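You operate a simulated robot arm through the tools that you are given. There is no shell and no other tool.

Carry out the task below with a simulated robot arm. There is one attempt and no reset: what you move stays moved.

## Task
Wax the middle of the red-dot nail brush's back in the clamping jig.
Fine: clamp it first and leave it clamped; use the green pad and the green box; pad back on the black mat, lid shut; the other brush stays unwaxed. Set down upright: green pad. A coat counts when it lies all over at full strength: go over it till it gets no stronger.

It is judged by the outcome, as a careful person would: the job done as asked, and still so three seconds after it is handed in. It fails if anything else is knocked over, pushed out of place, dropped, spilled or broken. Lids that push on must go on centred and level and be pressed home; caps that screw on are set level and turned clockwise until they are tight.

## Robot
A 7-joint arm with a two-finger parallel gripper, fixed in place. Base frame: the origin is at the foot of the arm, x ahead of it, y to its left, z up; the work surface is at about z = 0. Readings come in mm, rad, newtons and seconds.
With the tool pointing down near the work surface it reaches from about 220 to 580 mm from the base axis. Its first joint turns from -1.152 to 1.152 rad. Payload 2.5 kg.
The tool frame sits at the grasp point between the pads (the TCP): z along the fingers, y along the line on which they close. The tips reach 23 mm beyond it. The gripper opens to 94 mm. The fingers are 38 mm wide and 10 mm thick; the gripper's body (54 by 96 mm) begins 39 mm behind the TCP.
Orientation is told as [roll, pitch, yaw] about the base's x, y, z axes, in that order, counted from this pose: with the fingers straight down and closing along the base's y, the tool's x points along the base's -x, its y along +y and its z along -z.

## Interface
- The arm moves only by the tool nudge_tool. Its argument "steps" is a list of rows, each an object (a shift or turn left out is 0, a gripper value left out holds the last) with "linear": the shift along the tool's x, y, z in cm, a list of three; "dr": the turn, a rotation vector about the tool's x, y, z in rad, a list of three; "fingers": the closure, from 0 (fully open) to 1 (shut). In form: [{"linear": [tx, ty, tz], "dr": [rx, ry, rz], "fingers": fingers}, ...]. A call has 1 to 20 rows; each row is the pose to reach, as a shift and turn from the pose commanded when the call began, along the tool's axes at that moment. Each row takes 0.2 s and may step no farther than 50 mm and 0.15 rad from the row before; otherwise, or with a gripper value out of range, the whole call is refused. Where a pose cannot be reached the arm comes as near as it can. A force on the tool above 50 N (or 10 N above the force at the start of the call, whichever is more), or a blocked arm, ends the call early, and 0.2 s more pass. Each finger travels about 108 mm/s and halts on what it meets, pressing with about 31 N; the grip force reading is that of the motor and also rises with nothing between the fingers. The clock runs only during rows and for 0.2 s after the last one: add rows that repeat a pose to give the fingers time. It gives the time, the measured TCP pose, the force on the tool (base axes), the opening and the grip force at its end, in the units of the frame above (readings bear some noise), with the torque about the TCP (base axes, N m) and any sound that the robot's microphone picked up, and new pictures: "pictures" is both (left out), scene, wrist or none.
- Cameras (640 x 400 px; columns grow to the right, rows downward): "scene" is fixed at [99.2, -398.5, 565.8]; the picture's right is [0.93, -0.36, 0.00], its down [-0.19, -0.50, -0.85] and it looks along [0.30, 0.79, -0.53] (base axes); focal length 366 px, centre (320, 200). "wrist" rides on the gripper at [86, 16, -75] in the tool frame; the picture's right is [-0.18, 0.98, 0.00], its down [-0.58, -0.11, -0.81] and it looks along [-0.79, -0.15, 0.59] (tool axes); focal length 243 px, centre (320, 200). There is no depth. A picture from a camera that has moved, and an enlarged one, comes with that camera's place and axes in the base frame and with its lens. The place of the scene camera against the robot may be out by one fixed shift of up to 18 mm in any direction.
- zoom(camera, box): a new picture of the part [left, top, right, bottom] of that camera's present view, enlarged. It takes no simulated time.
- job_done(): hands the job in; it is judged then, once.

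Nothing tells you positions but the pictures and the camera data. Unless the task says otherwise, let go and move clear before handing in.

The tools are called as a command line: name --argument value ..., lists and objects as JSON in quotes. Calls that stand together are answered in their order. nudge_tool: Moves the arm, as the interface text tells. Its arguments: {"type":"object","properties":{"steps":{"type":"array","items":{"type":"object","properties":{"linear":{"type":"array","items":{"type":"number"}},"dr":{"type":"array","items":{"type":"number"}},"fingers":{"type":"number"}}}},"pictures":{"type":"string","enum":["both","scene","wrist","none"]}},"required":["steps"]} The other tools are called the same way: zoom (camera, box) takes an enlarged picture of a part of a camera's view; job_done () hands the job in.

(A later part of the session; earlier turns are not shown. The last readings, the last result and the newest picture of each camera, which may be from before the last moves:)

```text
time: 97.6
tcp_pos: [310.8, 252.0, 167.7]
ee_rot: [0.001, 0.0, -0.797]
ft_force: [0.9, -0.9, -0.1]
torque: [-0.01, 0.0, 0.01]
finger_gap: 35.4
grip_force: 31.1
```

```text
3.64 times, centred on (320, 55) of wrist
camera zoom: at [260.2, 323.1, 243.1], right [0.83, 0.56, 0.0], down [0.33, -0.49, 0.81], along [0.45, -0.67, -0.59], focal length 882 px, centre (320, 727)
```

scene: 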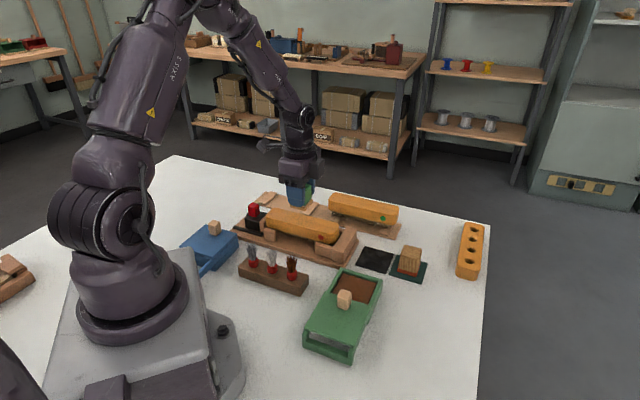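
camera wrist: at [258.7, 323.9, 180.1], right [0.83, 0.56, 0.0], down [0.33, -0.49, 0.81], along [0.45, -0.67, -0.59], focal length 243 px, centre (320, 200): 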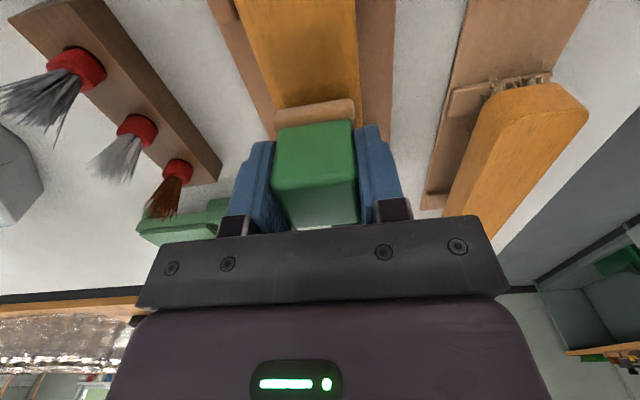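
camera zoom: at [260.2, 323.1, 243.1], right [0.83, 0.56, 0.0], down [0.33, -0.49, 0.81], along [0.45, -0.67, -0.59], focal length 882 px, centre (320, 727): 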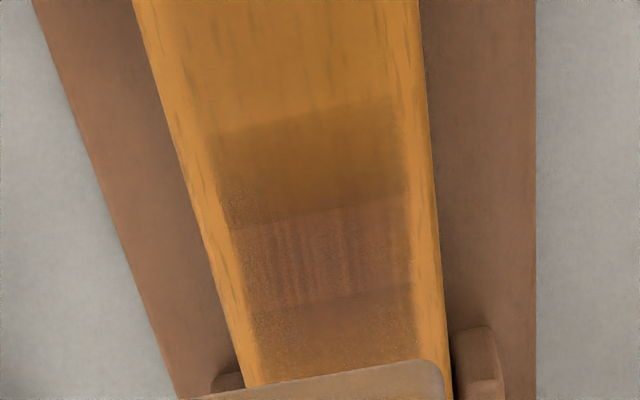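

To judge the coat properly I'll turn the wrist for an unobstructed view of the patch, with the pad held clear.

nudge_tool --steps '[{"linear": [0, -0.5, -0.5], "dr": [0, 0, -0.143], "fingers": 1}, {"linear": [0, -1, -1], "dr": [0, 0, -0.286], "fingers": 1}, {"linear": [0, -1.5, -1.5], "dr": [0, 0, -0.429], "fingers": 1}, {"linear": [0, -2, -2], "dr": [0, 0, -0.572], "fingers": 1}, {"linear": [0, -2.5, -2.5], "dr": [0, 0, -0.715], "fingers": 1}, {"linear": [0, -3, -3], "dr": [0, 0, -0.858], "fingers": 1}, {"linear": [0, -3.5, -3.2], "dr": [0, 0, -1.0], "fingers": 1}, {"linear": [0, -4, -3.2], "dr": [0, 0, -1.143], "fingers": 1}, {"linear": [0, -4.4, -3.2], "dr": [0, 0, -1.286], "fingers": 1}, {"linear": [0, -4.8, -3.2], "dr": [0, 0, -1.43], "fingers": 1}, {"linear": [0, -4.8, -3.2], "dr": [0, 0, -1.57], "fingers": 1}, {"linear": [0, -4.8, -3.2], "dr": [0, 0, -1.57], "fingers": 1}]' --pictures "wrist"

zoom --camera "wrist" --box '[240, 0, 440, 125]'

```text
time: 100.2
tcp_pos: [276.6, 217.2, 199.9]
ee_rot: [0.001, -0.002, 0.775]
ft_force: [0.1, -1.1, 0.9]
torque: [0.0, -0.01, -0.01]
finger_gap: 35.5
grip_force: 30.5
camera wrist: at [202.1, 168.0, 274.1], right [-0.56, 0.83, 0.0], down [0.49, 0.33, 0.81], along [0.67, 0.45, -0.59], focal length 243 px, centre (320, 200)
```

wrist: 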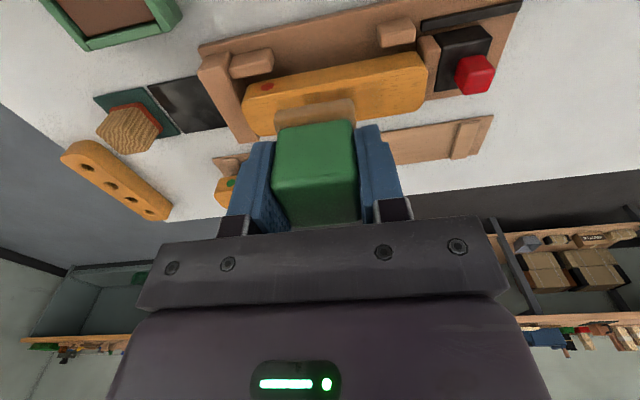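

```text
3.20 times, centred on (340, 62) of wrist
camera zoom: at [202.1, 168.0, 274.1], right [-0.56, 0.83, 0.0], down [0.49, 0.33, 0.81], along [0.67, 0.45, -0.59], focal length 776 px, centre (256, 640)
```

zoom: 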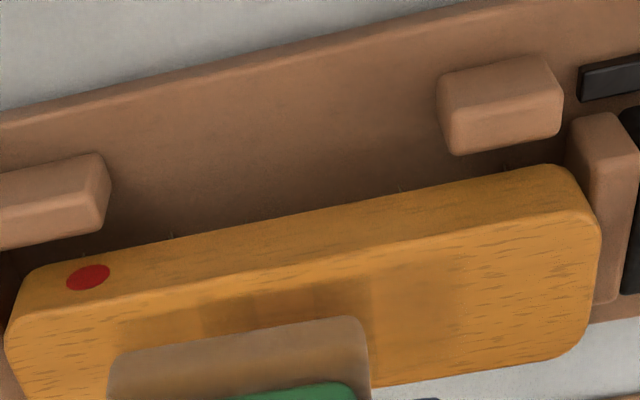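

nudge_tool --steps '[{"linear": [0, 3, -1], "fingers": 1}, {"linear": [0, 6, -2], "fingers": 1}, {"linear": [0, 7.5, -2], "fingers": 1}, {"linear": [0, 7.5, -2], "fingers": 1}]' --pictures "none"

zoom --camera "wrist" --box '[120, 0, 340, 137]'

zoom --camera "wrist" --box '[160, 40, 280, 115]'

```text
time: 101.2
tcp_pos: [223.5, 271.6, 219.2]
ee_rot: [-0.002, -0.002, 0.776]
ft_force: [0.2, -0.8, -0.6]
torque: [-0.01, 0.01, 0.02]
finger_gap: 35.4
grip_force: 30.9
```

```text
2.91 times, centred on (230, 68) of wrist
camera zoom: at [149.4, 221.7, 294.2], right [-0.55, 0.83, 0.0], down [0.49, 0.33, 0.81], along [0.67, 0.45, -0.59], focal length 706 px, centre (582, 582)
```

zoom: 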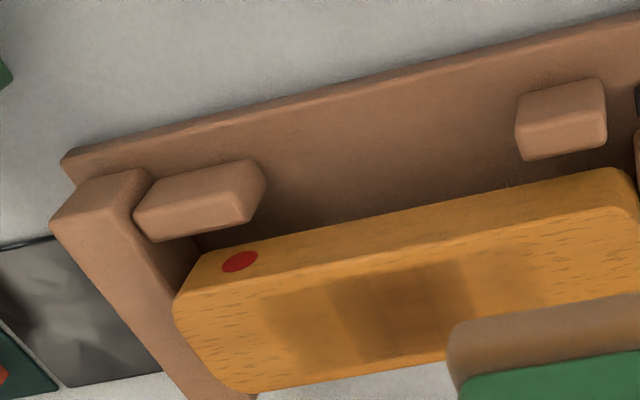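

```text
5.33 times, centred on (220, 78) of wrist
camera zoom: at [149.4, 221.7, 294.2], right [-0.55, 0.83, 0.0], down [0.49, 0.33, 0.81], along [0.67, 0.45, -0.59], focal length 1294 px, centre (853, 853)
```

zoom: 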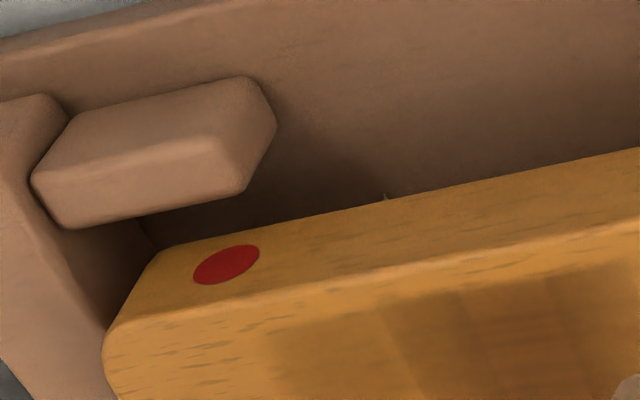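

nudge_tool --steps '[{"linear": [-2.5, -0.5, 2], "fingers": 1}, {"linear": [-5, -1, 4.5], "fingers": 1}, {"linear": [-6.7, -1.5, 6.9], "fingers": 1}, {"linear": [-6.7, -1.5, 6.9], "fingers": 1}]' --pictures "none"

zoom --camera "wrist" --box '[120, 0, 340, 137]'

zoom --camera "wrist" --box '[160, 30, 290, 110]'

```text
time: 102.2
tcp_pos: [282.4, 307.7, 151.7]
ee_rot: [-0.001, -0.004, 0.775]
ft_force: [0.3, 0.3, 0.1]
torque: [0.0, -0.02, -0.01]
finger_gap: 35.6
grip_force: 31.2
```

```text
2.91 times, centred on (230, 68) of wrist
camera zoom: at [208.2, 257.9, 225.4], right [-0.56, 0.83, 0.0], down [0.49, 0.33, 0.81], along [0.67, 0.45, -0.59], focal length 706 px, centre (582, 582)
```

zoom: 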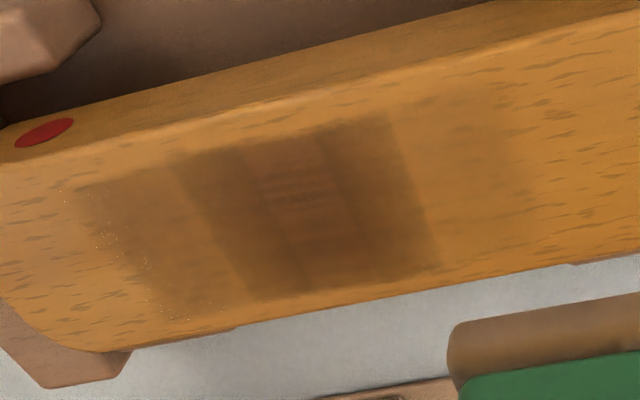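

```text
4.92 times, centred on (225, 70) of wrist
camera zoom: at [208.2, 257.9, 225.4], right [-0.56, 0.83, 0.0], down [0.49, 0.33, 0.81], along [0.67, 0.45, -0.59], focal length 1194 px, centre (788, 840)
```

zoom: 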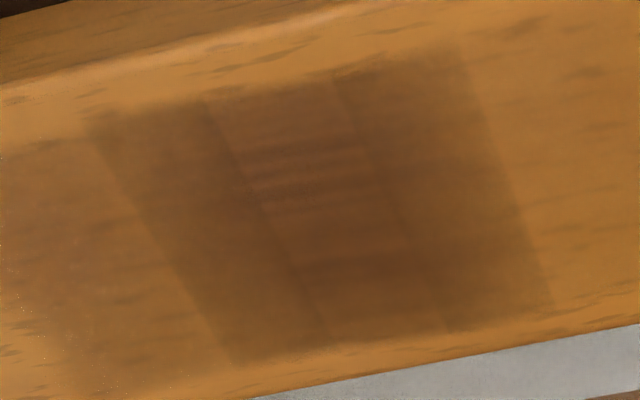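

This is a very clear view. Three middle bands are dark (s≈11–60 along the brush), and the centre band shows a glossier finish than its neighbours. I'll go back and give the two side bands more passes, then return to this same viewpoint to compare.

nudge_tool --steps '[{"linear": [0, -0.5, -1.6], "dr": [0, 0, 0.143], "fingers": 1}, {"linear": [0.3, -1.1, -1.6], "dr": [0, 0, 0.286], "fingers": 1}, {"linear": [0.5, -1.7, -1.6], "dr": [0, 0, 0.429], "fingers": 1}, {"linear": [0.7, -2.3, -1.6], "dr": [0, 0, 0.572], "fingers": 1}, {"linear": [0.9, -2.9, -1.6], "dr": [0, 0, 0.715], "fingers": 1}, {"linear": [1.1, -3.5, -1.6], "dr": [0, 0, 0.858], "fingers": 1}, {"linear": [1.3, -4.1, -1.6], "dr": [0, 0, 1.0], "fingers": 1}, {"linear": [1.5, -4.7, -1.6], "dr": [0, 0, 1.143], "fingers": 1}, {"linear": [1.7, -5.3, -1.6], "dr": [0, 0, 1.286], "fingers": 1}, {"linear": [1.87, -5.97, -1.6], "dr": [0, 0, 1.43], "fingers": 1}, {"linear": [1.87, -5.97, -1.6], "dr": [0, 0, 1.572], "fingers": 1}, {"linear": [1.87, -5.97, -1.6], "dr": [0, 0, 1.572], "fingers": 1}]' --pictures "wrist"

```text
time: 104.8
tcp_pos: [311.0, 251.2, 166.8]
ee_rot: [0.002, 0.001, -0.8]
ft_force: [0.3, -0.1, 0.3]
torque: [-0.01, -0.01, 0.0]
finger_gap: 35.3
grip_force: 30.9
camera wrist: at [260.6, 324.4, 241.5], right [0.83, 0.55, 0.0], down [0.33, -0.5, 0.81], along [0.45, -0.67, -0.59], focal length 243 px, centre (320, 200)
```

wrist: 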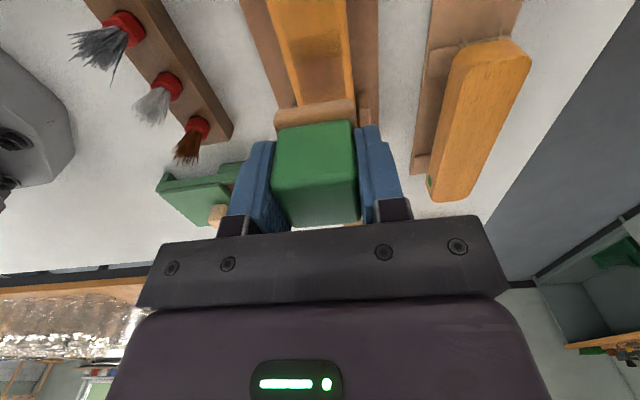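

nudge_tool --steps '[{"linear": [0, 0, 3], "fingers": 1}, {"linear": [0, 0, 5.5], "fingers": 1}, {"linear": [0, 0, 6.7], "fingers": 1}, {"linear": [0, 0, 6.75], "fingers": 1}, {"linear": [0, 0, 6.75], "fingers": 1}]' --pictures "none"

```text
time: 106.0
tcp_pos: [310.2, 252.2, 98.6]
ee_rot: [0.003, -0.001, -0.799]
ft_force: [-0.7, 0.5, 0.0]
torque: [0.03, 0.0, -0.03]
finger_gap: 35.3
grip_force: 31.3
```

nudge_tool --steps '[{"linear": [0, 0, 0.08], "fingers": 1}, {"linear": [0, 0, 0.12], "fingers": 1}, {"linear": [0, 0, 0.12], "fingers": 1}]' --pictures "none"

```text
time: 106.8
tcp_pos: [311.2, 252.9, 98.7]
ee_rot: [0.004, 0.0, -0.799]
ft_force: [-3.0, -3.0, 16.3]
torque: [-0.2, 0.19, 0.0]
finger_gap: 35.3
grip_force: 30.9
```

nudge_tool --steps '[{"linear": [0.5, 0.3, 0], "fingers": 1}, {"linear": [0.5, -0.3, 0], "fingers": 1}, {"linear": [0.6, 0.3, 0], "fingers": 1}, {"linear": [0.4, -0.3, 0], "fingers": 1}, {"linear": [0.6, 0.3, 0], "fingers": 1}, {"linear": [0.5, -0.3, 0], "fingers": 1}, {"linear": [0.6, 0.3, 0], "fingers": 1}, {"linear": [0.5, -0.3, 0], "fingers": 1}, {"linear": [0, 0, 0], "fingers": 1}, {"linear": [-0.5, 0.3, 0], "fingers": 1}, {"linear": [-0.5, -0.3, 0], "fingers": 1}, {"linear": [-0.6, 0.3, 0], "fingers": 1}, {"linear": [-0.4, -0.3, 0], "fingers": 1}, {"linear": [-0.6, 0.3, 0], "fingers": 1}, {"linear": [-0.5, -0.3, 0], "fingers": 1}, {"linear": [-0.6, 0.3, 0], "fingers": 1}, {"linear": [-0.5, -0.3, 0], "fingers": 1}, {"linear": [0, 0, 0], "fingers": 1}, {"linear": [0.5, 0, 0], "fingers": 1}, {"linear": [0, 0, 0], "fingers": 1}]' --pictures "none"

nudge_tool --steps '[{"linear": [0.5, 0.3, 0.01], "fingers": 1}, {"linear": [0.5, -0.3, 0.01], "fingers": 1}, {"linear": [0.6, 0.3, 0.01], "fingers": 1}, {"linear": [0.4, -0.3, 0.01], "fingers": 1}, {"linear": [0.6, 0.3, 0.01], "fingers": 1}, {"linear": [0.5, -0.3, 0.01], "fingers": 1}, {"linear": [0.6, 0.3, 0.01], "fingers": 1}, {"linear": [0.5, -0.3, 0.01], "fingers": 1}, {"linear": [0, 0, 0.01], "fingers": 1}, {"linear": [-0.5, 0.3, 0.01], "fingers": 1}, {"linear": [-0.5, -0.3, 0.01], "fingers": 1}, {"linear": [-0.6, 0.3, 0.01], "fingers": 1}, {"linear": [-0.4, -0.3, 0.01], "fingers": 1}, {"linear": [-0.6, 0.3, 0.01], "fingers": 1}, {"linear": [-0.5, -0.3, 0.01], "fingers": 1}, {"linear": [0, 0, 0.01], "fingers": 1}, {"linear": [0, 0, -1], "fingers": 1}, {"linear": [0, 0, -4], "fingers": 1}, {"linear": [0, 0, -6.9], "fingers": 1}, {"linear": [0, 0, -6.9], "fingers": 1}]' --pictures "none"

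zoom --camera "scene" --box '[284, 206, 324, 232]'

zoom --camera "wrist" --box '[260, 0, 380, 110]'

```text
time: 111.0
tcp_pos: [308.0, 255.4, 98.3]
ee_rot: [0.004, 0.004, -0.796]
ft_force: [-5.0, 7.0, 24.6]
torque: [0.02, 0.03, -0.04]
finger_gap: 35.4
grip_force: 31.1
```

```text
time: 115.2
tcp_pos: [309.9, 251.6, 167.4]
ee_rot: [0.001, 0.0, -0.797]
ft_force: [0.7, 0.0, -1.1]
torque: [0.0, -0.01, -0.01]
finger_gap: 35.6
grip_force: 31.0
```

```text
15.38 times, centred on (304, 219) of scene
camera zoom: at [99.2, -398.5, 565.8], right [0.93, -0.36, 0.0], down [-0.19, -0.5, -0.85], along [0.3, 0.79, -0.53], focal length 5628 px, centre (566, -92)
```

zoom: 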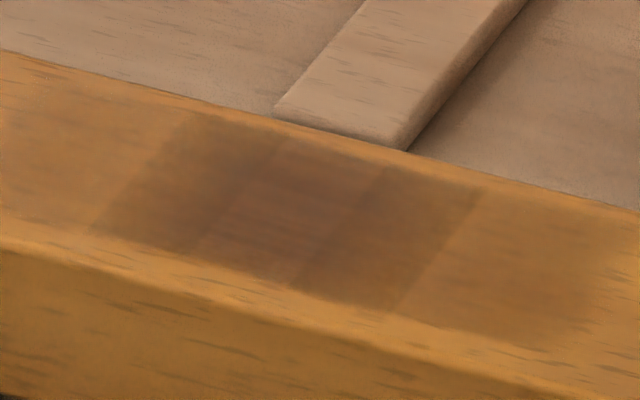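

```text
3.64 times, centred on (320, 55) of wrist
camera zoom: at [260.1, 324.3, 241.7], right [0.83, 0.55, 0.0], down [0.33, -0.49, 0.81], along [0.45, -0.67, -0.59], focal length 882 px, centre (320, 727)
```

zoom: 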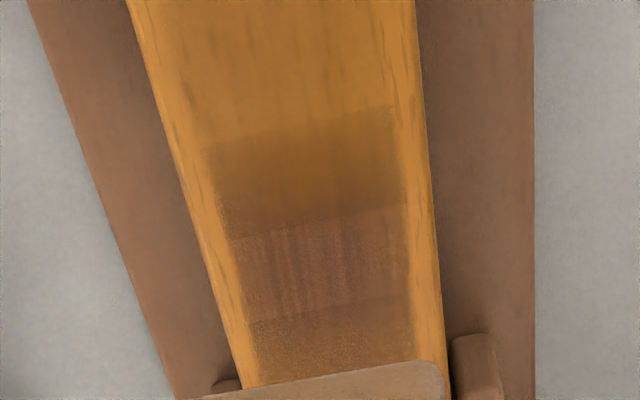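

nudge_tool --steps '[{"linear": [0.5, 0.3, 0], "dr": [0, 0, -0.143], "fingers": 1}, {"linear": [1.1, 0.6, 0.1], "dr": [0, 0, -0.286], "fingers": 1}, {"linear": [1.7, 0.8, 0.3], "dr": [0, 0, -0.429], "fingers": 1}, {"linear": [2.3, 1.0, 0.5], "dr": [0, 0, -0.572], "fingers": 1}, {"linear": [2.9, 1.2, 0.7], "dr": [0, 0, -0.715], "fingers": 1}, {"linear": [3.5, 1.4, 0.9], "dr": [0, 0, -0.858], "fingers": 1}, {"linear": [4.1, 1.6, 1.1], "dr": [0, 0, -1.0], "fingers": 1}, {"linear": [4.7, 1.8, 1.3], "dr": [0, 0, -1.143], "fingers": 1}, {"linear": [5.3, 1.9, 1.5], "dr": [0, 0, -1.286], "fingers": 1}, {"linear": [5.97, 1.9, 1.57], "dr": [0, 0, -1.43], "fingers": 1}, {"linear": [5.97, 1.9, 1.57], "dr": [0, 0, -1.572], "fingers": 1}, {"linear": [5.97, 1.9, 1.57], "dr": [0, 0, -1.572], "fingers": 1}]' --pictures "none"

zoom --camera "wrist" --box '[120, 0, 340, 137]'

zoom --camera "wrist" --box '[160, 30, 290, 110]'

```text
time: 117.8
tcp_pos: [283.9, 308.0, 151.8]
ee_rot: [0.003, -0.002, 0.775]
ft_force: [0.5, -0.7, -0.5]
torque: [0.02, 0.01, -0.02]
finger_gap: 35.3
grip_force: 30.9
```

```text
2.91 times, centred on (230, 68) of wrist
camera zoom: at [208.7, 258.2, 226.0], right [-0.56, 0.83, 0.0], down [0.49, 0.33, 0.81], along [0.67, 0.45, -0.59], focal length 706 px, centre (582, 582)
```

zoom: 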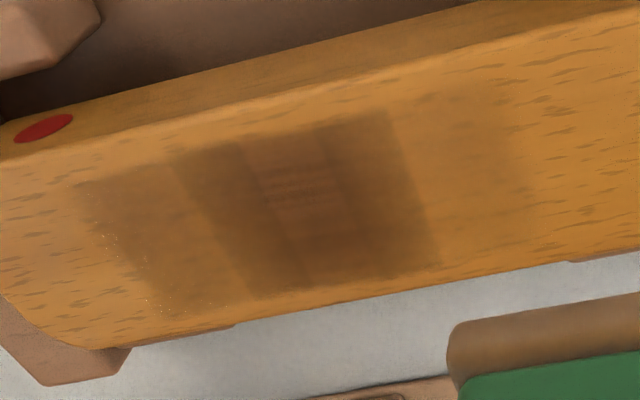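

```text
4.92 times, centred on (225, 70) of wrist
camera zoom: at [208.7, 258.2, 226.0], right [-0.56, 0.83, 0.0], down [0.49, 0.33, 0.81], along [0.67, 0.45, -0.59], focal length 1194 px, centre (788, 840)
```

zoom: 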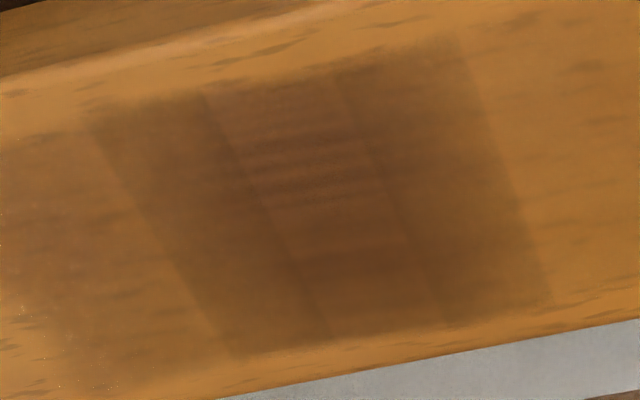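

zoom --camera "wrist" --box '[195, 45, 259, 85]'

zoom --camera "wrist" --box '[140, 50, 204, 110]'

zoom --camera "wrist" --box '[240, 20, 340, 100]'

```text
10.00 times, centred on (227, 65) of wrist
camera zoom: at [208.7, 258.2, 226.0], right [-0.56, 0.83, 0.0], down [0.49, 0.33, 0.81], along [0.67, 0.45, -0.59], focal length 2426 px, centre (1250, 1550)
```

zoom: 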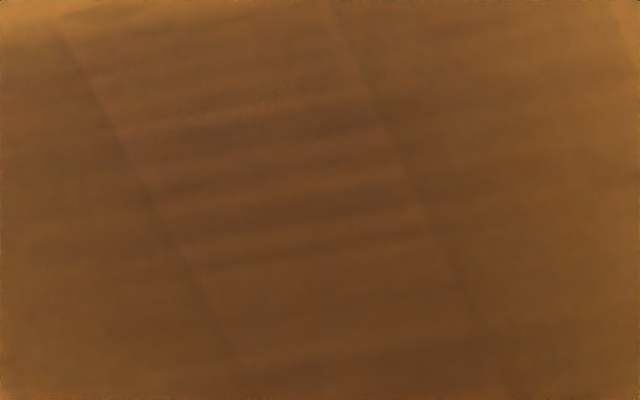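

```text
6.67 times, centred on (172, 80) of wrist
camera zoom: at [208.7, 258.2, 226.0], right [-0.56, 0.83, 0.0], down [0.49, 0.33, 0.81], along [0.67, 0.45, -0.59], focal length 1618 px, centre (1307, 1000)
```

zoom: 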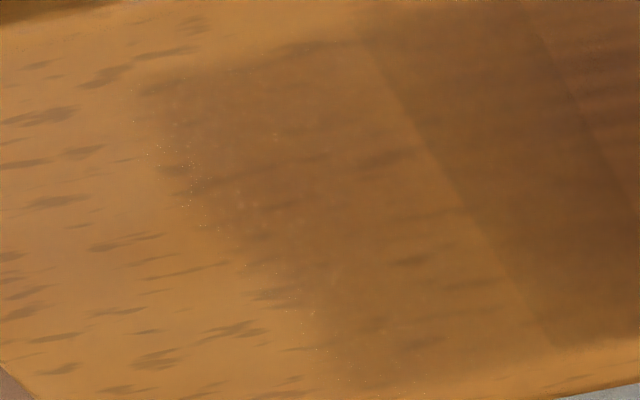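

```text
5.00 times, centred on (290, 60) of wrist
camera zoom: at [208.7, 258.2, 226.0], right [-0.56, 0.83, 0.0], down [0.49, 0.33, 0.81], along [0.67, 0.45, -0.59], focal length 1213 px, centre (470, 900)
```

zoom: 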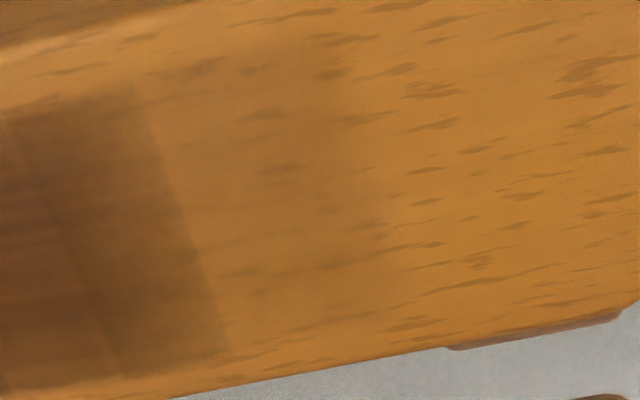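

Between the last two looks the patch hardly changed. To find out whether the side bands can still take more, I'll work with the pad centred about 8 mm to each side and compare again from here.

nudge_tool --steps '[{"linear": [0, -0.5, -1.6], "dr": [0, 0, 0.143], "fingers": 1}, {"linear": [0.3, -1.1, -1.6], "dr": [0, 0, 0.286], "fingers": 1}, {"linear": [0.5, -1.7, -1.6], "dr": [0, 0, 0.429], "fingers": 1}, {"linear": [0.7, -2.3, -1.6], "dr": [0, 0, 0.572], "fingers": 1}, {"linear": [0.9, -2.9, -1.6], "dr": [0, 0, 0.715], "fingers": 1}, {"linear": [1.1, -3.5, -1.6], "dr": [0, 0, 0.858], "fingers": 1}, {"linear": [1.3, -4.1, -1.6], "dr": [0, 0, 1.0], "fingers": 1}, {"linear": [1.5, -4.7, -1.6], "dr": [0, 0, 1.143], "fingers": 1}, {"linear": [1.7, -5.3, -1.6], "dr": [0, 0, 1.286], "fingers": 1}, {"linear": [1.87, -5.97, -1.6], "dr": [0, 0, 1.43], "fingers": 1}, {"linear": [1.87, -5.97, -1.6], "dr": [0, 0, 1.572], "fingers": 1}, {"linear": [1.87, -5.97, -1.6], "dr": [0, 0, 1.572], "fingers": 1}]' --pictures "none"

nudge_tool --steps '[{"linear": [0, 0, 3], "fingers": 1}, {"linear": [0, 0, 5.5], "fingers": 1}, {"linear": [0, 0, 6.7], "fingers": 1}, {"linear": [0, 0, 6.75], "fingers": 1}, {"linear": [0, 0, 6.75], "fingers": 1}]' --pictures "none"

```text
time: 120.4
tcp_pos: [310.6, 251.5, 167.7]
ee_rot: [0.001, 0.001, -0.803]
ft_force: [-0.9, -0.1, 0.0]
torque: [-0.02, -0.03, 0.0]
finger_gap: 35.2
grip_force: 31.4
```

```text
time: 121.6
tcp_pos: [310.5, 252.7, 99.3]
ee_rot: [0.004, 0.0, -0.799]
ft_force: [0.1, 0.2, 0.0]
torque: [0.01, -0.01, 0.02]
finger_gap: 35.3
grip_force: 31.2
```

nudge_tool --steps '[{"linear": [0, 0, 0.1], "fingers": 1}, {"linear": [0, 0, 0.15], "fingers": 1}, {"linear": [0, 0, 0.15], "fingers": 1}]' --pictures "none"

```text
time: 122.4
tcp_pos: [311.6, 252.4, 98.8]
ee_rot: [0.005, 0.0, -0.8]
ft_force: [-3.1, -3.1, 12.4]
torque: [-0.21, 0.16, 0.04]
finger_gap: 35.4
grip_force: 30.9
```

nudge_tool --steps '[{"linear": [0.85, 0.3, 0.01], "fingers": 1}, {"linear": [0.85, -0.3, 0.01], "fingers": 1}, {"linear": [0.9, 0.3, 0.01], "fingers": 1}, {"linear": [0.75, -0.3, 0.01], "fingers": 1}, {"linear": [0.9, 0.3, 0.01], "fingers": 1}, {"linear": [0.75, -0.3, 0.01], "fingers": 1}, {"linear": [0.9, 0.3, 0.01], "fingers": 1}, {"linear": [0.75, -0.3, 0.01], "fingers": 1}, {"linear": [0.9, 0.3, 0.01], "fingers": 1}, {"linear": [0.8, -0.3, 0.01], "fingers": 1}, {"linear": [0.4, 0, 0.01], "fingers": 1}, {"linear": [0, 0, 0.01], "fingers": 1}]' --pictures "none"

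nudge_tool --steps '[{"linear": [0, 0, -1], "fingers": 1}, {"linear": [0, 0, -4], "fingers": 1}, {"linear": [0, 0, -6.9], "fingers": 1}, {"linear": [0, 0, -6.9], "fingers": 1}]' --pictures "none"

zoom --camera "scene" --box '[272, 200, 336, 240]'

zoom --camera "scene" --box '[284, 206, 324, 232]'

zoom --camera "wrist" --box '[260, 0, 380, 110]'

```text
time: 125.0
tcp_pos: [309.6, 253.1, 99.3]
ee_rot: [0.002, 0.003, -0.797]
ft_force: [-7.6, 6.2, 20.6]
torque: [0.09, 0.25, -0.04]
finger_gap: 35.2
grip_force: 31.2
```

```text
time: 126.0
tcp_pos: [311.5, 252.6, 167.6]
ee_rot: [0.001, -0.001, -0.8]
ft_force: [1.1, -0.7, -0.5]
torque: [-0.01, -0.04, 0.0]
finger_gap: 35.3
grip_force: 30.4
```

```text
10.00 times, centred on (304, 220) of scene
camera zoom: at [99.2, -398.5, 565.8], right [0.93, -0.36, 0.0], down [-0.19, -0.5, -0.85], along [0.3, 0.79, -0.53], focal length 3658 px, centre (480, 0)
```

zoom: 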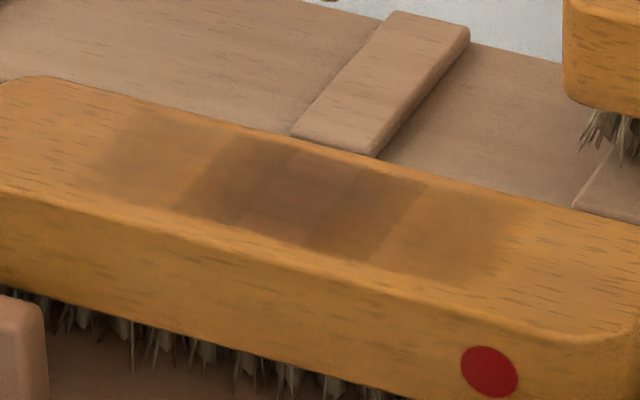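

```text
15.38 times, centred on (304, 219) of scene
camera zoom: at [99.2, -398.5, 565.8], right [0.93, -0.36, 0.0], down [-0.19, -0.5, -0.85], along [0.3, 0.79, -0.53], focal length 5628 px, centre (566, -92)
```

zoom: 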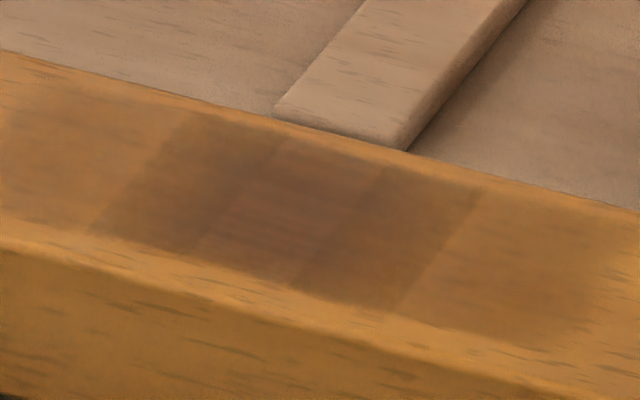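

```text
3.64 times, centred on (320, 55) of wrist
camera zoom: at [261.2, 324.0, 241.8], right [0.83, 0.55, 0.0], down [0.33, -0.49, 0.81], along [0.45, -0.67, -0.59], focal length 882 px, centre (320, 727)
```

zoom: 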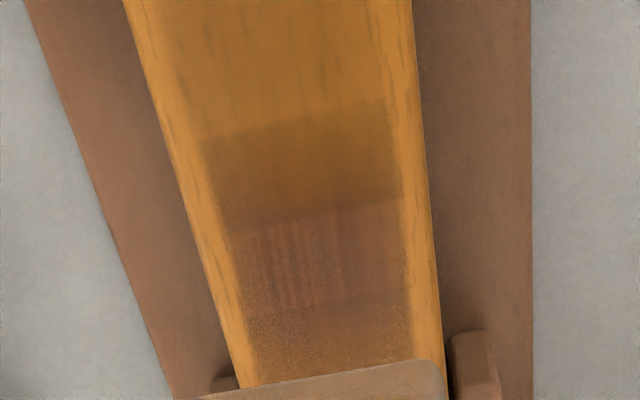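

That session only darkened the faint strip beyond the jaw-side edge. The three dark middle bands stayed the same, so they look saturated. I'll do one last even round, within ±6 mm so nothing more goes beyond the middle, to make sure of the full width and both ends.

nudge_tool --steps '[{"linear": [0, 0, 3], "fingers": 1}, {"linear": [0, 0, 5.5], "fingers": 1}, {"linear": [0, 0, 6.7], "fingers": 1}, {"linear": [0, 0, 6.82], "fingers": 1}, {"linear": [0, 0, 6.82], "fingers": 1}]' --pictures "none"

```text
time: 127.2
tcp_pos: [310.3, 251.9, 98.8]
ee_rot: [0.003, -0.001, -0.8]
ft_force: [-1.3, 0.3, -0.3]
torque: [0.0, -0.03, 0.01]
finger_gap: 35.5
grip_force: 30.8
```

nudge_tool --steps '[{"linear": [0, 0, 0.09], "fingers": 1}, {"linear": [0.5, 0.35, 0.1], "fingers": 1}, {"linear": [0.5, -0.35, 0.1], "fingers": 1}, {"linear": [0, -0.35, 0.1], "fingers": 1}, {"linear": [0, 0.35, 0.1], "fingers": 1}, {"linear": [-0.6, 0.35, 0.1], "fingers": 1}, {"linear": [-0.6, -0.35, 0.1], "fingers": 1}, {"linear": [-0.5, 0.35, 0.1], "fingers": 1}, {"linear": [-0.6, -0.35, 0.1], "fingers": 1}, {"linear": [-0.5, 0.35, 0.1], "fingers": 1}, {"linear": [-0.6, -0.35, 0.1], "fingers": 1}, {"linear": [0, 0, 0.1], "fingers": 1}, {"linear": [0.5, 0.35, 0.1], "fingers": 1}, {"linear": [0.4, -0.35, 0.1], "fingers": 1}, {"linear": [0.5, 0.35, 0.1], "fingers": 1}, {"linear": [0.4, -0.35, 0.1], "fingers": 1}, {"linear": [0.5, 0.35, 0.1], "fingers": 1}, {"linear": [0.4, -0.35, 0.1], "fingers": 1}, {"linear": [0, 0, 0.1], "fingers": 1}]' --pictures "none"

nudge_tool --steps '[{"linear": [0, 0, 0], "fingers": 1}, {"linear": [0.5, 0.35, 0.02], "fingers": 1}, {"linear": [-0.6, 0.35, 0.02], "fingers": 1}, {"linear": [-0.6, 0, 0.02], "fingers": 1}, {"linear": [0.5, 0, 0.02], "fingers": 1}, {"linear": [0.5, -0.35, 0.02], "fingers": 1}, {"linear": [-0.6, -0.35, 0.02], "fingers": 1}, {"linear": [-0.6, 0.35, 0.02], "fingers": 1}, {"linear": [0.5, 0.35, 0.02], "fingers": 1}, {"linear": [0.5, -0.35, 0.02], "fingers": 1}, {"linear": [-0.6, -0.35, 0.02], "fingers": 1}, {"linear": [0, 0, 0.02], "fingers": 1}, {"linear": [0, 0, -1], "fingers": 1}, {"linear": [0, 0, -4], "fingers": 1}, {"linear": [0, 0, -6.9], "fingers": 1}, {"linear": [0, 0, -6.9], "fingers": 1}]' --pictures "none"

zoom --camera "scene" --box '[272, 200, 336, 240]'

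zoom --camera "scene" --box '[284, 206, 324, 232]'

zoom --camera "wrist" --box '[260, 0, 380, 110]'

zoom --camera "scene" --box '[270, 160, 340, 210]'

```text
time: 131.2
tcp_pos: [309.9, 253.3, 98.1]
ee_rot: [0.002, 0.003, -0.796]
ft_force: [-10.2, 6.1, 28.8]
torque: [0.05, 0.28, -0.02]
finger_gap: 35.4
grip_force: 30.6
```

```text
time: 134.6
tcp_pos: [311.6, 252.1, 166.6]
ee_rot: [0.0, -0.002, -0.799]
ft_force: [0.2, 0.3, -0.1]
torque: [-0.02, 0.01, 0.02]
finger_gap: 35.4
grip_force: 30.9
```

```text
10.00 times, centred on (304, 220) of scene
camera zoom: at [99.2, -398.5, 565.8], right [0.93, -0.36, 0.0], down [-0.19, -0.5, -0.85], along [0.3, 0.79, -0.53], focal length 3658 px, centre (480, 0)
```

zoom: 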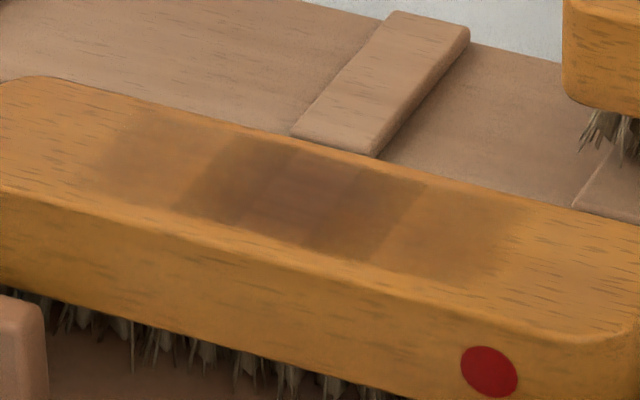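

```text
15.38 times, centred on (304, 219) of scene
camera zoom: at [99.2, -398.5, 565.8], right [0.93, -0.36, 0.0], down [-0.19, -0.5, -0.85], along [0.3, 0.79, -0.53], focal length 5628 px, centre (566, -92)
```

zoom: 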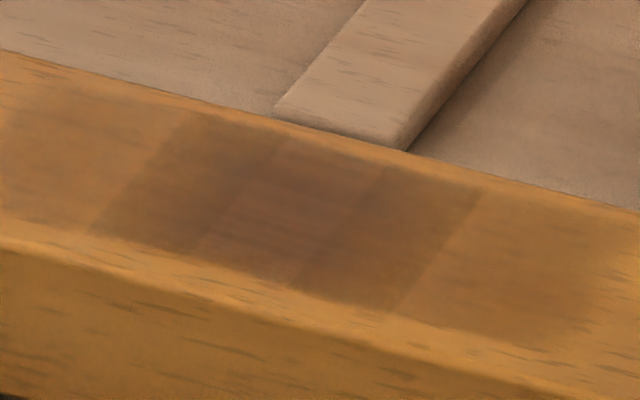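

```text
3.64 times, centred on (320, 55) of wrist
camera zoom: at [261.2, 324.7, 241.9], right [0.83, 0.55, 0.0], down [0.33, -0.49, 0.81], along [0.45, -0.67, -0.59], focal length 882 px, centre (320, 727)
```

zoom: 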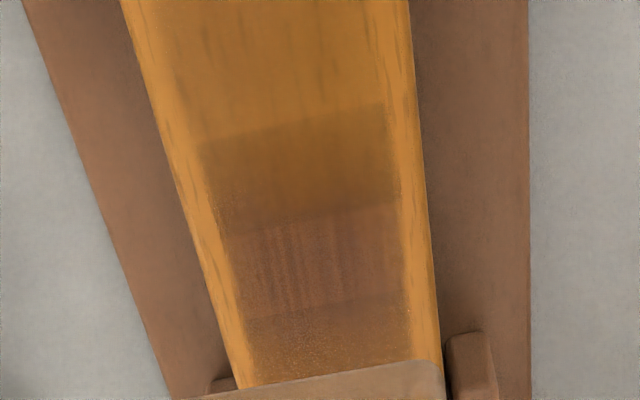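

```text
8.00 times, centred on (305, 185) of scene
camera zoom: at [99.2, -398.5, 565.8], right [0.93, -0.36, 0.0], down [-0.19, -0.5, -0.85], along [0.3, 0.79, -0.53], focal length 2927 px, centre (440, 320)
```

zoom: 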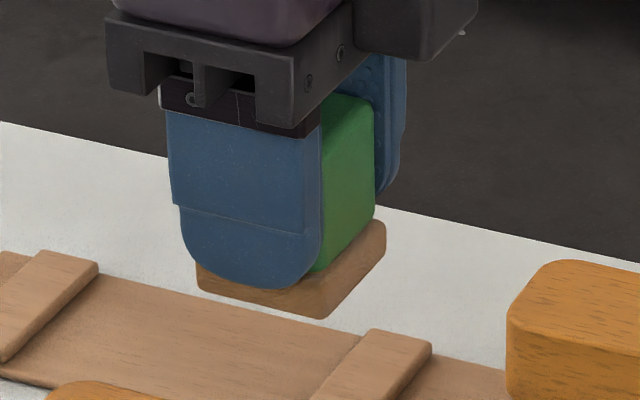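

The middle bands no longer change from pass to pass, and further rubbing only adds to the faint strips outside. The coat is done. Now taking the pad back to the black mat.

nudge_tool --steps '[{"linear": [-2.5, 0.1, 0], "fingers": 1}, {"linear": [-5, 0.2, 0], "fingers": 1}, {"linear": [-7.5, 0.35, 0], "fingers": 1}, {"linear": [-10, 0.5, 0], "fingers": 1}, {"linear": [-12.5, 0.6, 0], "fingers": 1}, {"linear": [-15, 0.7, 0], "fingers": 1}, {"linear": [-17.2, 0.77, 0], "fingers": 1}, {"linear": [-17.2, 0.77, 3], "fingers": 1}, {"linear": [-17.2, 0.77, 6], "fingers": 1}, {"linear": [-17.2, 0.77, 8], "fingers": 1}, {"linear": [-17.2, 0.77, 8], "fingers": 1}]' --pictures "wrist"

zoom --camera "scene" --box '[345, 205, 430, 290]'

zoom --camera "wrist" --box '[200, 0, 440, 170]'

```text
time: 137.0
tcp_pos: [437.1, 134.5, 86.3]
ee_rot: [0.004, 0.001, -0.8]
ft_force: [0.2, -0.2, 0.1]
torque: [-0.02, 0.01, 0.0]
finger_gap: 35.4
grip_force: 30.8
camera wrist: at [386.8, 207.2, 161.6], right [0.83, 0.55, 0.0], down [0.33, -0.49, 0.81], along [0.45, -0.67, -0.59], focal length 243 px, centre (320, 200)
```

wrist: 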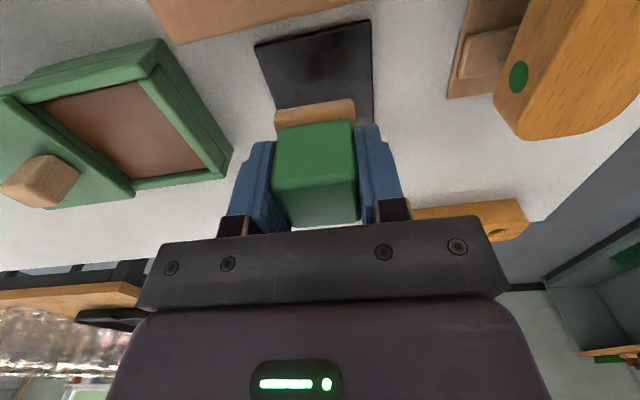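

```text
4.71 times, centred on (388, 248) of scene
camera zoom: at [99.2, -398.5, 565.8], right [0.93, -0.36, 0.0], down [-0.19, -0.5, -0.85], along [0.3, 0.79, -0.53], focal length 1722 px, centre (2, -24)
```

zoom: 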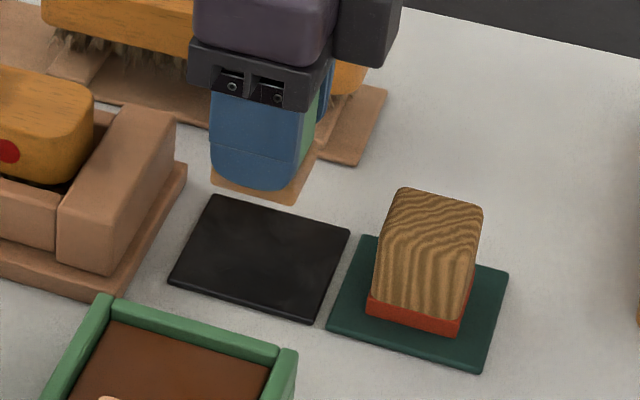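

```text
2.35 times, centred on (320, 85) of wrist
camera zoom: at [386.8, 207.2, 161.6], right [0.83, 0.55, 0.0], down [0.33, -0.49, 0.81], along [0.45, -0.67, -0.59], focal length 571 px, centre (320, 471)
```

zoom: 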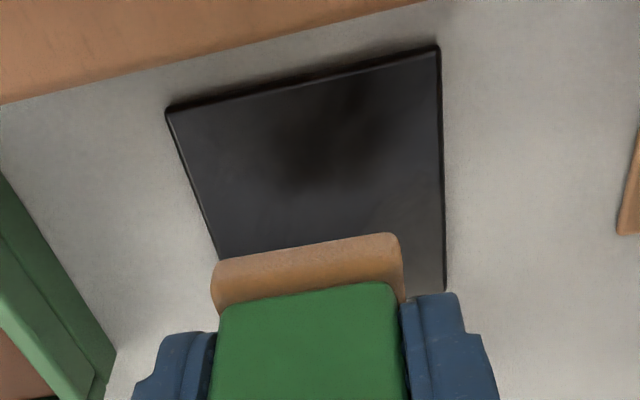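

Exactly above the mat. Lowering until the pad touches down.

nudge_tool --steps '[{"linear": [0, 0, 2], "fingers": 1}, {"linear": [0, 0, 3.5], "fingers": 1}, {"linear": [0, 0, 4.2], "fingers": 1}, {"linear": [0, 0, 4.2], "fingers": 1}]' --pictures "none"

nudge_tool --steps '[{"linear": [0, 0, 0.2], "fingers": 1}, {"linear": [0, 0, 0.35], "fingers": 1}, {"linear": [0, 0, 0.35], "fingers": 1}]' --pictures "none"

zoom --camera "scene" --box '[345, 205, 430, 290]'

```text
time: 138.0
tcp_pos: [437.6, 134.2, 44.5]
ee_rot: [0.002, 0.002, -0.799]
ft_force: [-0.5, -0.4, -1.1]
torque: [-0.03, 0.0, -0.05]
finger_gap: 35.4
grip_force: 30.7
```

```text
time: 138.8
tcp_pos: [437.1, 134.2, 40.5]
ee_rot: [0.004, 0.001, -0.798]
ft_force: [-0.5, 0.2, -1.1]
torque: [0.02, -0.03, 0.01]
finger_gap: 35.4
grip_force: 31.3
```

```text
4.71 times, centred on (388, 248) of scene
camera zoom: at [99.2, -398.5, 565.8], right [0.93, -0.36, 0.0], down [-0.19, -0.5, -0.85], along [0.3, 0.79, -0.53], focal length 1722 px, centre (2, -24)
```

zoom: 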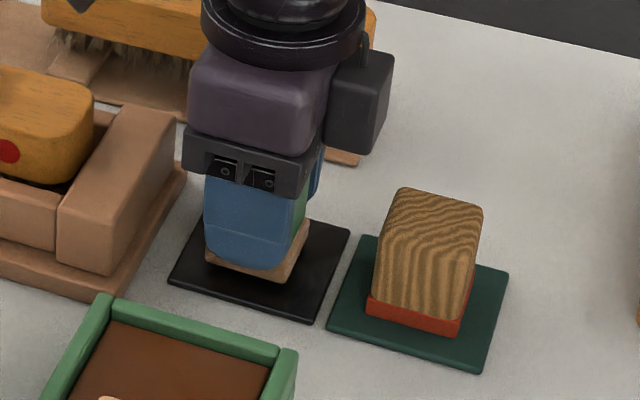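

nudge_tool --steps '[{"linear": [0, 0, 0.1], "fingers": 1}, {"linear": [0, 0, 0.2], "fingers": 1}, {"linear": [0, 0, 0.2], "fingers": 1}]' --pictures "none"

```text
time: 139.6
tcp_pos: [436.6, 134.5, 39.8]
ee_rot: [0.003, 0.0, -0.799]
ft_force: [0.7, 0.5, 0.3]
torque: [0.0, 0.0, 0.03]
finger_gap: 35.4
grip_force: 31.5
```

nudge_tool --steps '[{"linear": [0, 0, 0.08], "fingers": 1}, {"linear": [0, 0, 0.15], "fingers": 1}, {"linear": [0, 0, 0.15], "fingers": 1}]' --pictures "none"

```text
time: 140.4
tcp_pos: [436.8, 135.4, 39.2]
ee_rot: [0.003, -0.001, -0.8]
ft_force: [-5.2, -1.7, 15.5]
torque: [-0.12, 0.26, -0.01]
finger_gap: 35.7
grip_force: 31.2
```

Touched down at 15 N. Releasing and lifting straight up.

nudge_tool --steps '[{"linear": [0, 0, -0.03], "fingers": 0.58}, {"linear": [0, 0, -0.03], "fingers": 0.48}, {"linear": [0, 0, -0.03], "fingers": 0.35}, {"linear": [0, 0, -0.03], "fingers": 0.3}, {"linear": [0, 0, -2], "fingers": 0.3}, {"linear": [0, 0, -6], "fingers": 0.3}, {"linear": [0, 0, -10], "fingers": 0.3}, {"linear": [0, 0, -13], "fingers": 0.3}, {"linear": [0, 0, -13], "fingers": 0.3}]' --pictures "wrist"

zoom --camera "scene" --box '[345, 205, 430, 290]'

```text
time: 142.4
tcp_pos: [435.9, 134.9, 169.0]
ee_rot: [0.002, -0.001, -0.799]
ft_force: [0.3, 0.7, -0.5]
torque: [-0.02, -0.02, 0.01]
finger_gap: 65.8
grip_force: 0.1
camera wrist: at [386.0, 207.4, 243.2], right [0.83, 0.55, 0.0], down [0.33, -0.49, 0.81], along [0.45, -0.67, -0.59], focal length 243 px, centre (320, 200)
```

wrist: 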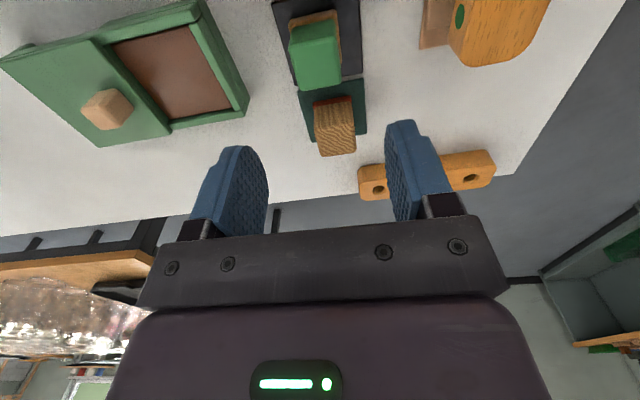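

```text
4.71 times, centred on (388, 248) of scene
camera zoom: at [99.2, -398.5, 565.8], right [0.93, -0.36, 0.0], down [-0.19, -0.5, -0.85], along [0.3, 0.79, -0.53], focal length 1722 px, centre (2, -24)
```

zoom: 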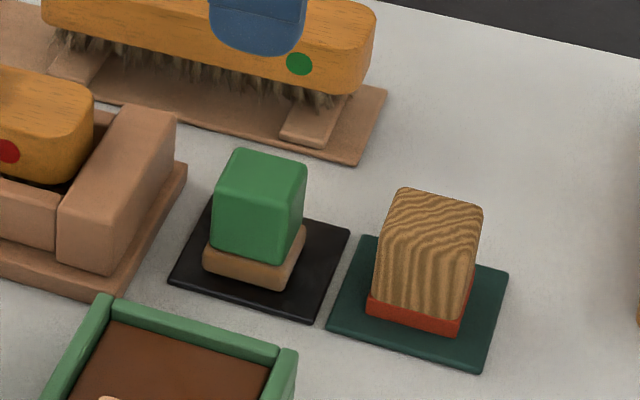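

The pad stands upright on its mat. With empty fingers I'll take a clean look at the wax patch before closing the lid.

nudge_tool --steps '[{"linear": [3, -0.2, 0], "fingers": 0.3}, {"linear": [6, -0.4, 0], "fingers": 0.3}, {"linear": [9, -0.6, 0], "fingers": 0.3}, {"linear": [12, -0.8, 0], "fingers": 0.3}, {"linear": [15.1, -0.86, 2], "fingers": 0.3}, {"linear": [15.1, -0.86, 4.4], "fingers": 0.3}, {"linear": [15.1, -0.86, 4.4], "fingers": 0.3}]' --pictures "wrist"

zoom --camera "wrist" --box '[220, 0, 420, 180]'

zoom --camera "scene" --box '[262, 190, 342, 250]'

```text
time: 144.0
tcp_pos: [326.1, 236.1, 123.7]
ee_rot: [0.004, 0.0, -0.799]
ft_force: [0.3, -0.1, -0.1]
torque: [-0.03, 0.0, -0.01]
finger_gap: 65.7
grip_force: 0.0
camera wrist: at [275.6, 309.1, 198.6], right [0.83, 0.55, 0.0], down [0.33, -0.49, 0.81], along [0.45, -0.67, -0.59], focal length 243 px, centre (320, 200)
```

wrist: 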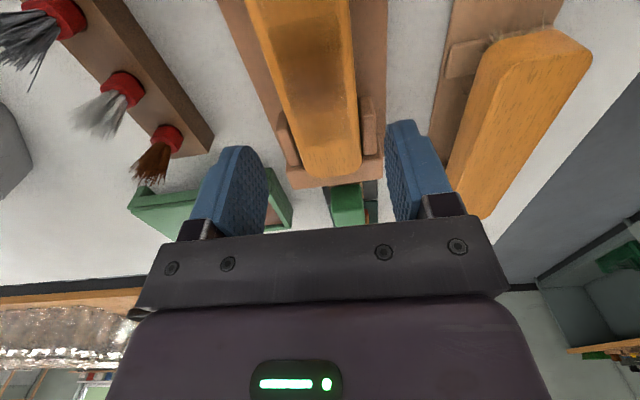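

```text
2.22 times, centred on (320, 90) of wrist
camera zoom: at [275.6, 309.1, 198.6], right [0.83, 0.55, 0.0], down [0.33, -0.49, 0.81], along [0.45, -0.67, -0.59], focal length 539 px, centre (320, 444)
```

zoom: 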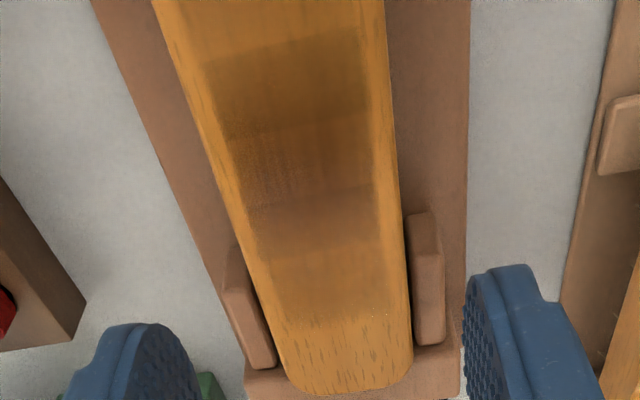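

```text
6.67 times, centred on (302, 220) of scene
camera zoom: at [99.2, -398.5, 565.8], right [0.93, -0.36, 0.0], down [-0.19, -0.5, -0.85], along [0.3, 0.79, -0.53], focal length 2439 px, centre (440, 67)
```

zoom: 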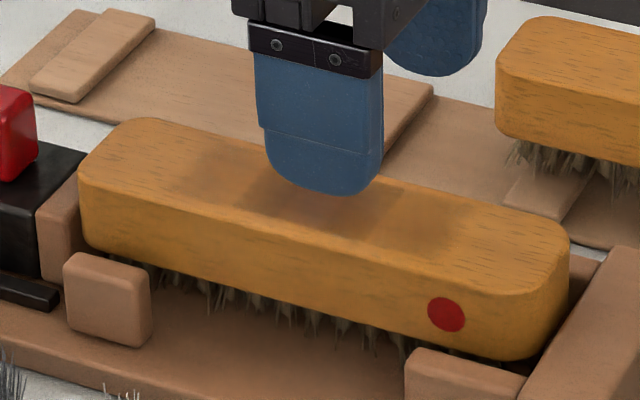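

The coat in the middle is complete and continuous. Next I'll close the lid, starting by hovering over its knob.

nudge_tool --steps '[{"linear": [0, 0, -4.5], "fingers": 0.5}, {"linear": [-2.6, -2.9, -4.5], "fingers": 0.5}, {"linear": [-5.2, -5.8, -4.5], "fingers": 0.5}, {"linear": [-7.9, -8.8, -4.5], "fingers": 0.5}, {"linear": [-10.5, -11.7, -4.5], "fingers": 0.5}, {"linear": [-13.2, -14.6, -4.5], "fingers": 0.5}, {"linear": [-15.8, -17.6, -4.5], "fingers": 0.5}, {"linear": [-15.8, -17.6, -2.5], "fingers": 0.5}, {"linear": [-15.8, -17.6, -2.5], "fingers": 0.5}]' --pictures "wrist"

zoom --camera "wrist" --box '[160, 0, 480, 200]'

zoom --camera "scene" --box '[262, 190, 342, 250]'

```text
time: 146.0
tcp_pos: [308.5, 1.5, 150.2]
ee_rot: [0.005, 0.0, -0.798]
ft_force: [0.7, 0.2, -0.6]
torque: [0.01, -0.01, -0.01]
finger_gap: 47.2
grip_force: 0.0
camera wrist: at [259.0, 73.2, 223.7], right [0.83, 0.55, 0.0], down [0.33, -0.49, 0.81], along [0.45, -0.67, -0.59], focal length 243 px, centre (320, 200)
```

wrist: 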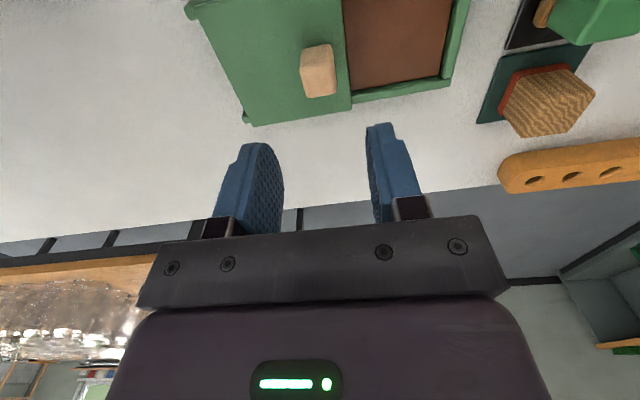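

```text
2.00 times, centred on (320, 100) of wrist
camera zoom: at [259.0, 73.2, 223.7], right [0.83, 0.55, 0.0], down [0.33, -0.49, 0.81], along [0.45, -0.67, -0.59], focal length 485 px, centre (320, 400)
```

zoom: 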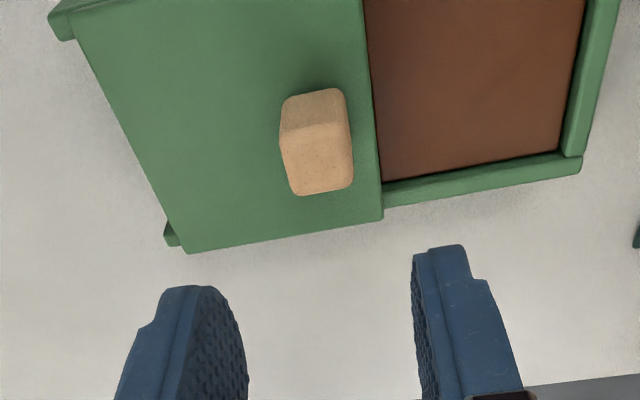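

```text
6.67 times, centred on (302, 220) of scene
camera zoom: at [99.2, -398.5, 565.8], right [0.93, -0.36, 0.0], down [-0.19, -0.5, -0.85], along [0.3, 0.79, -0.53], focal length 2439 px, centre (440, 67)
```

zoom: 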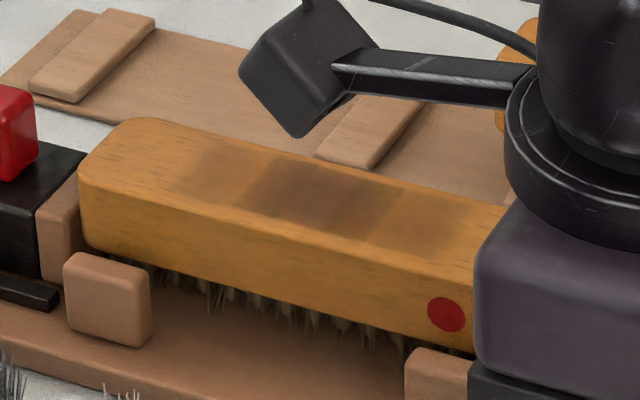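

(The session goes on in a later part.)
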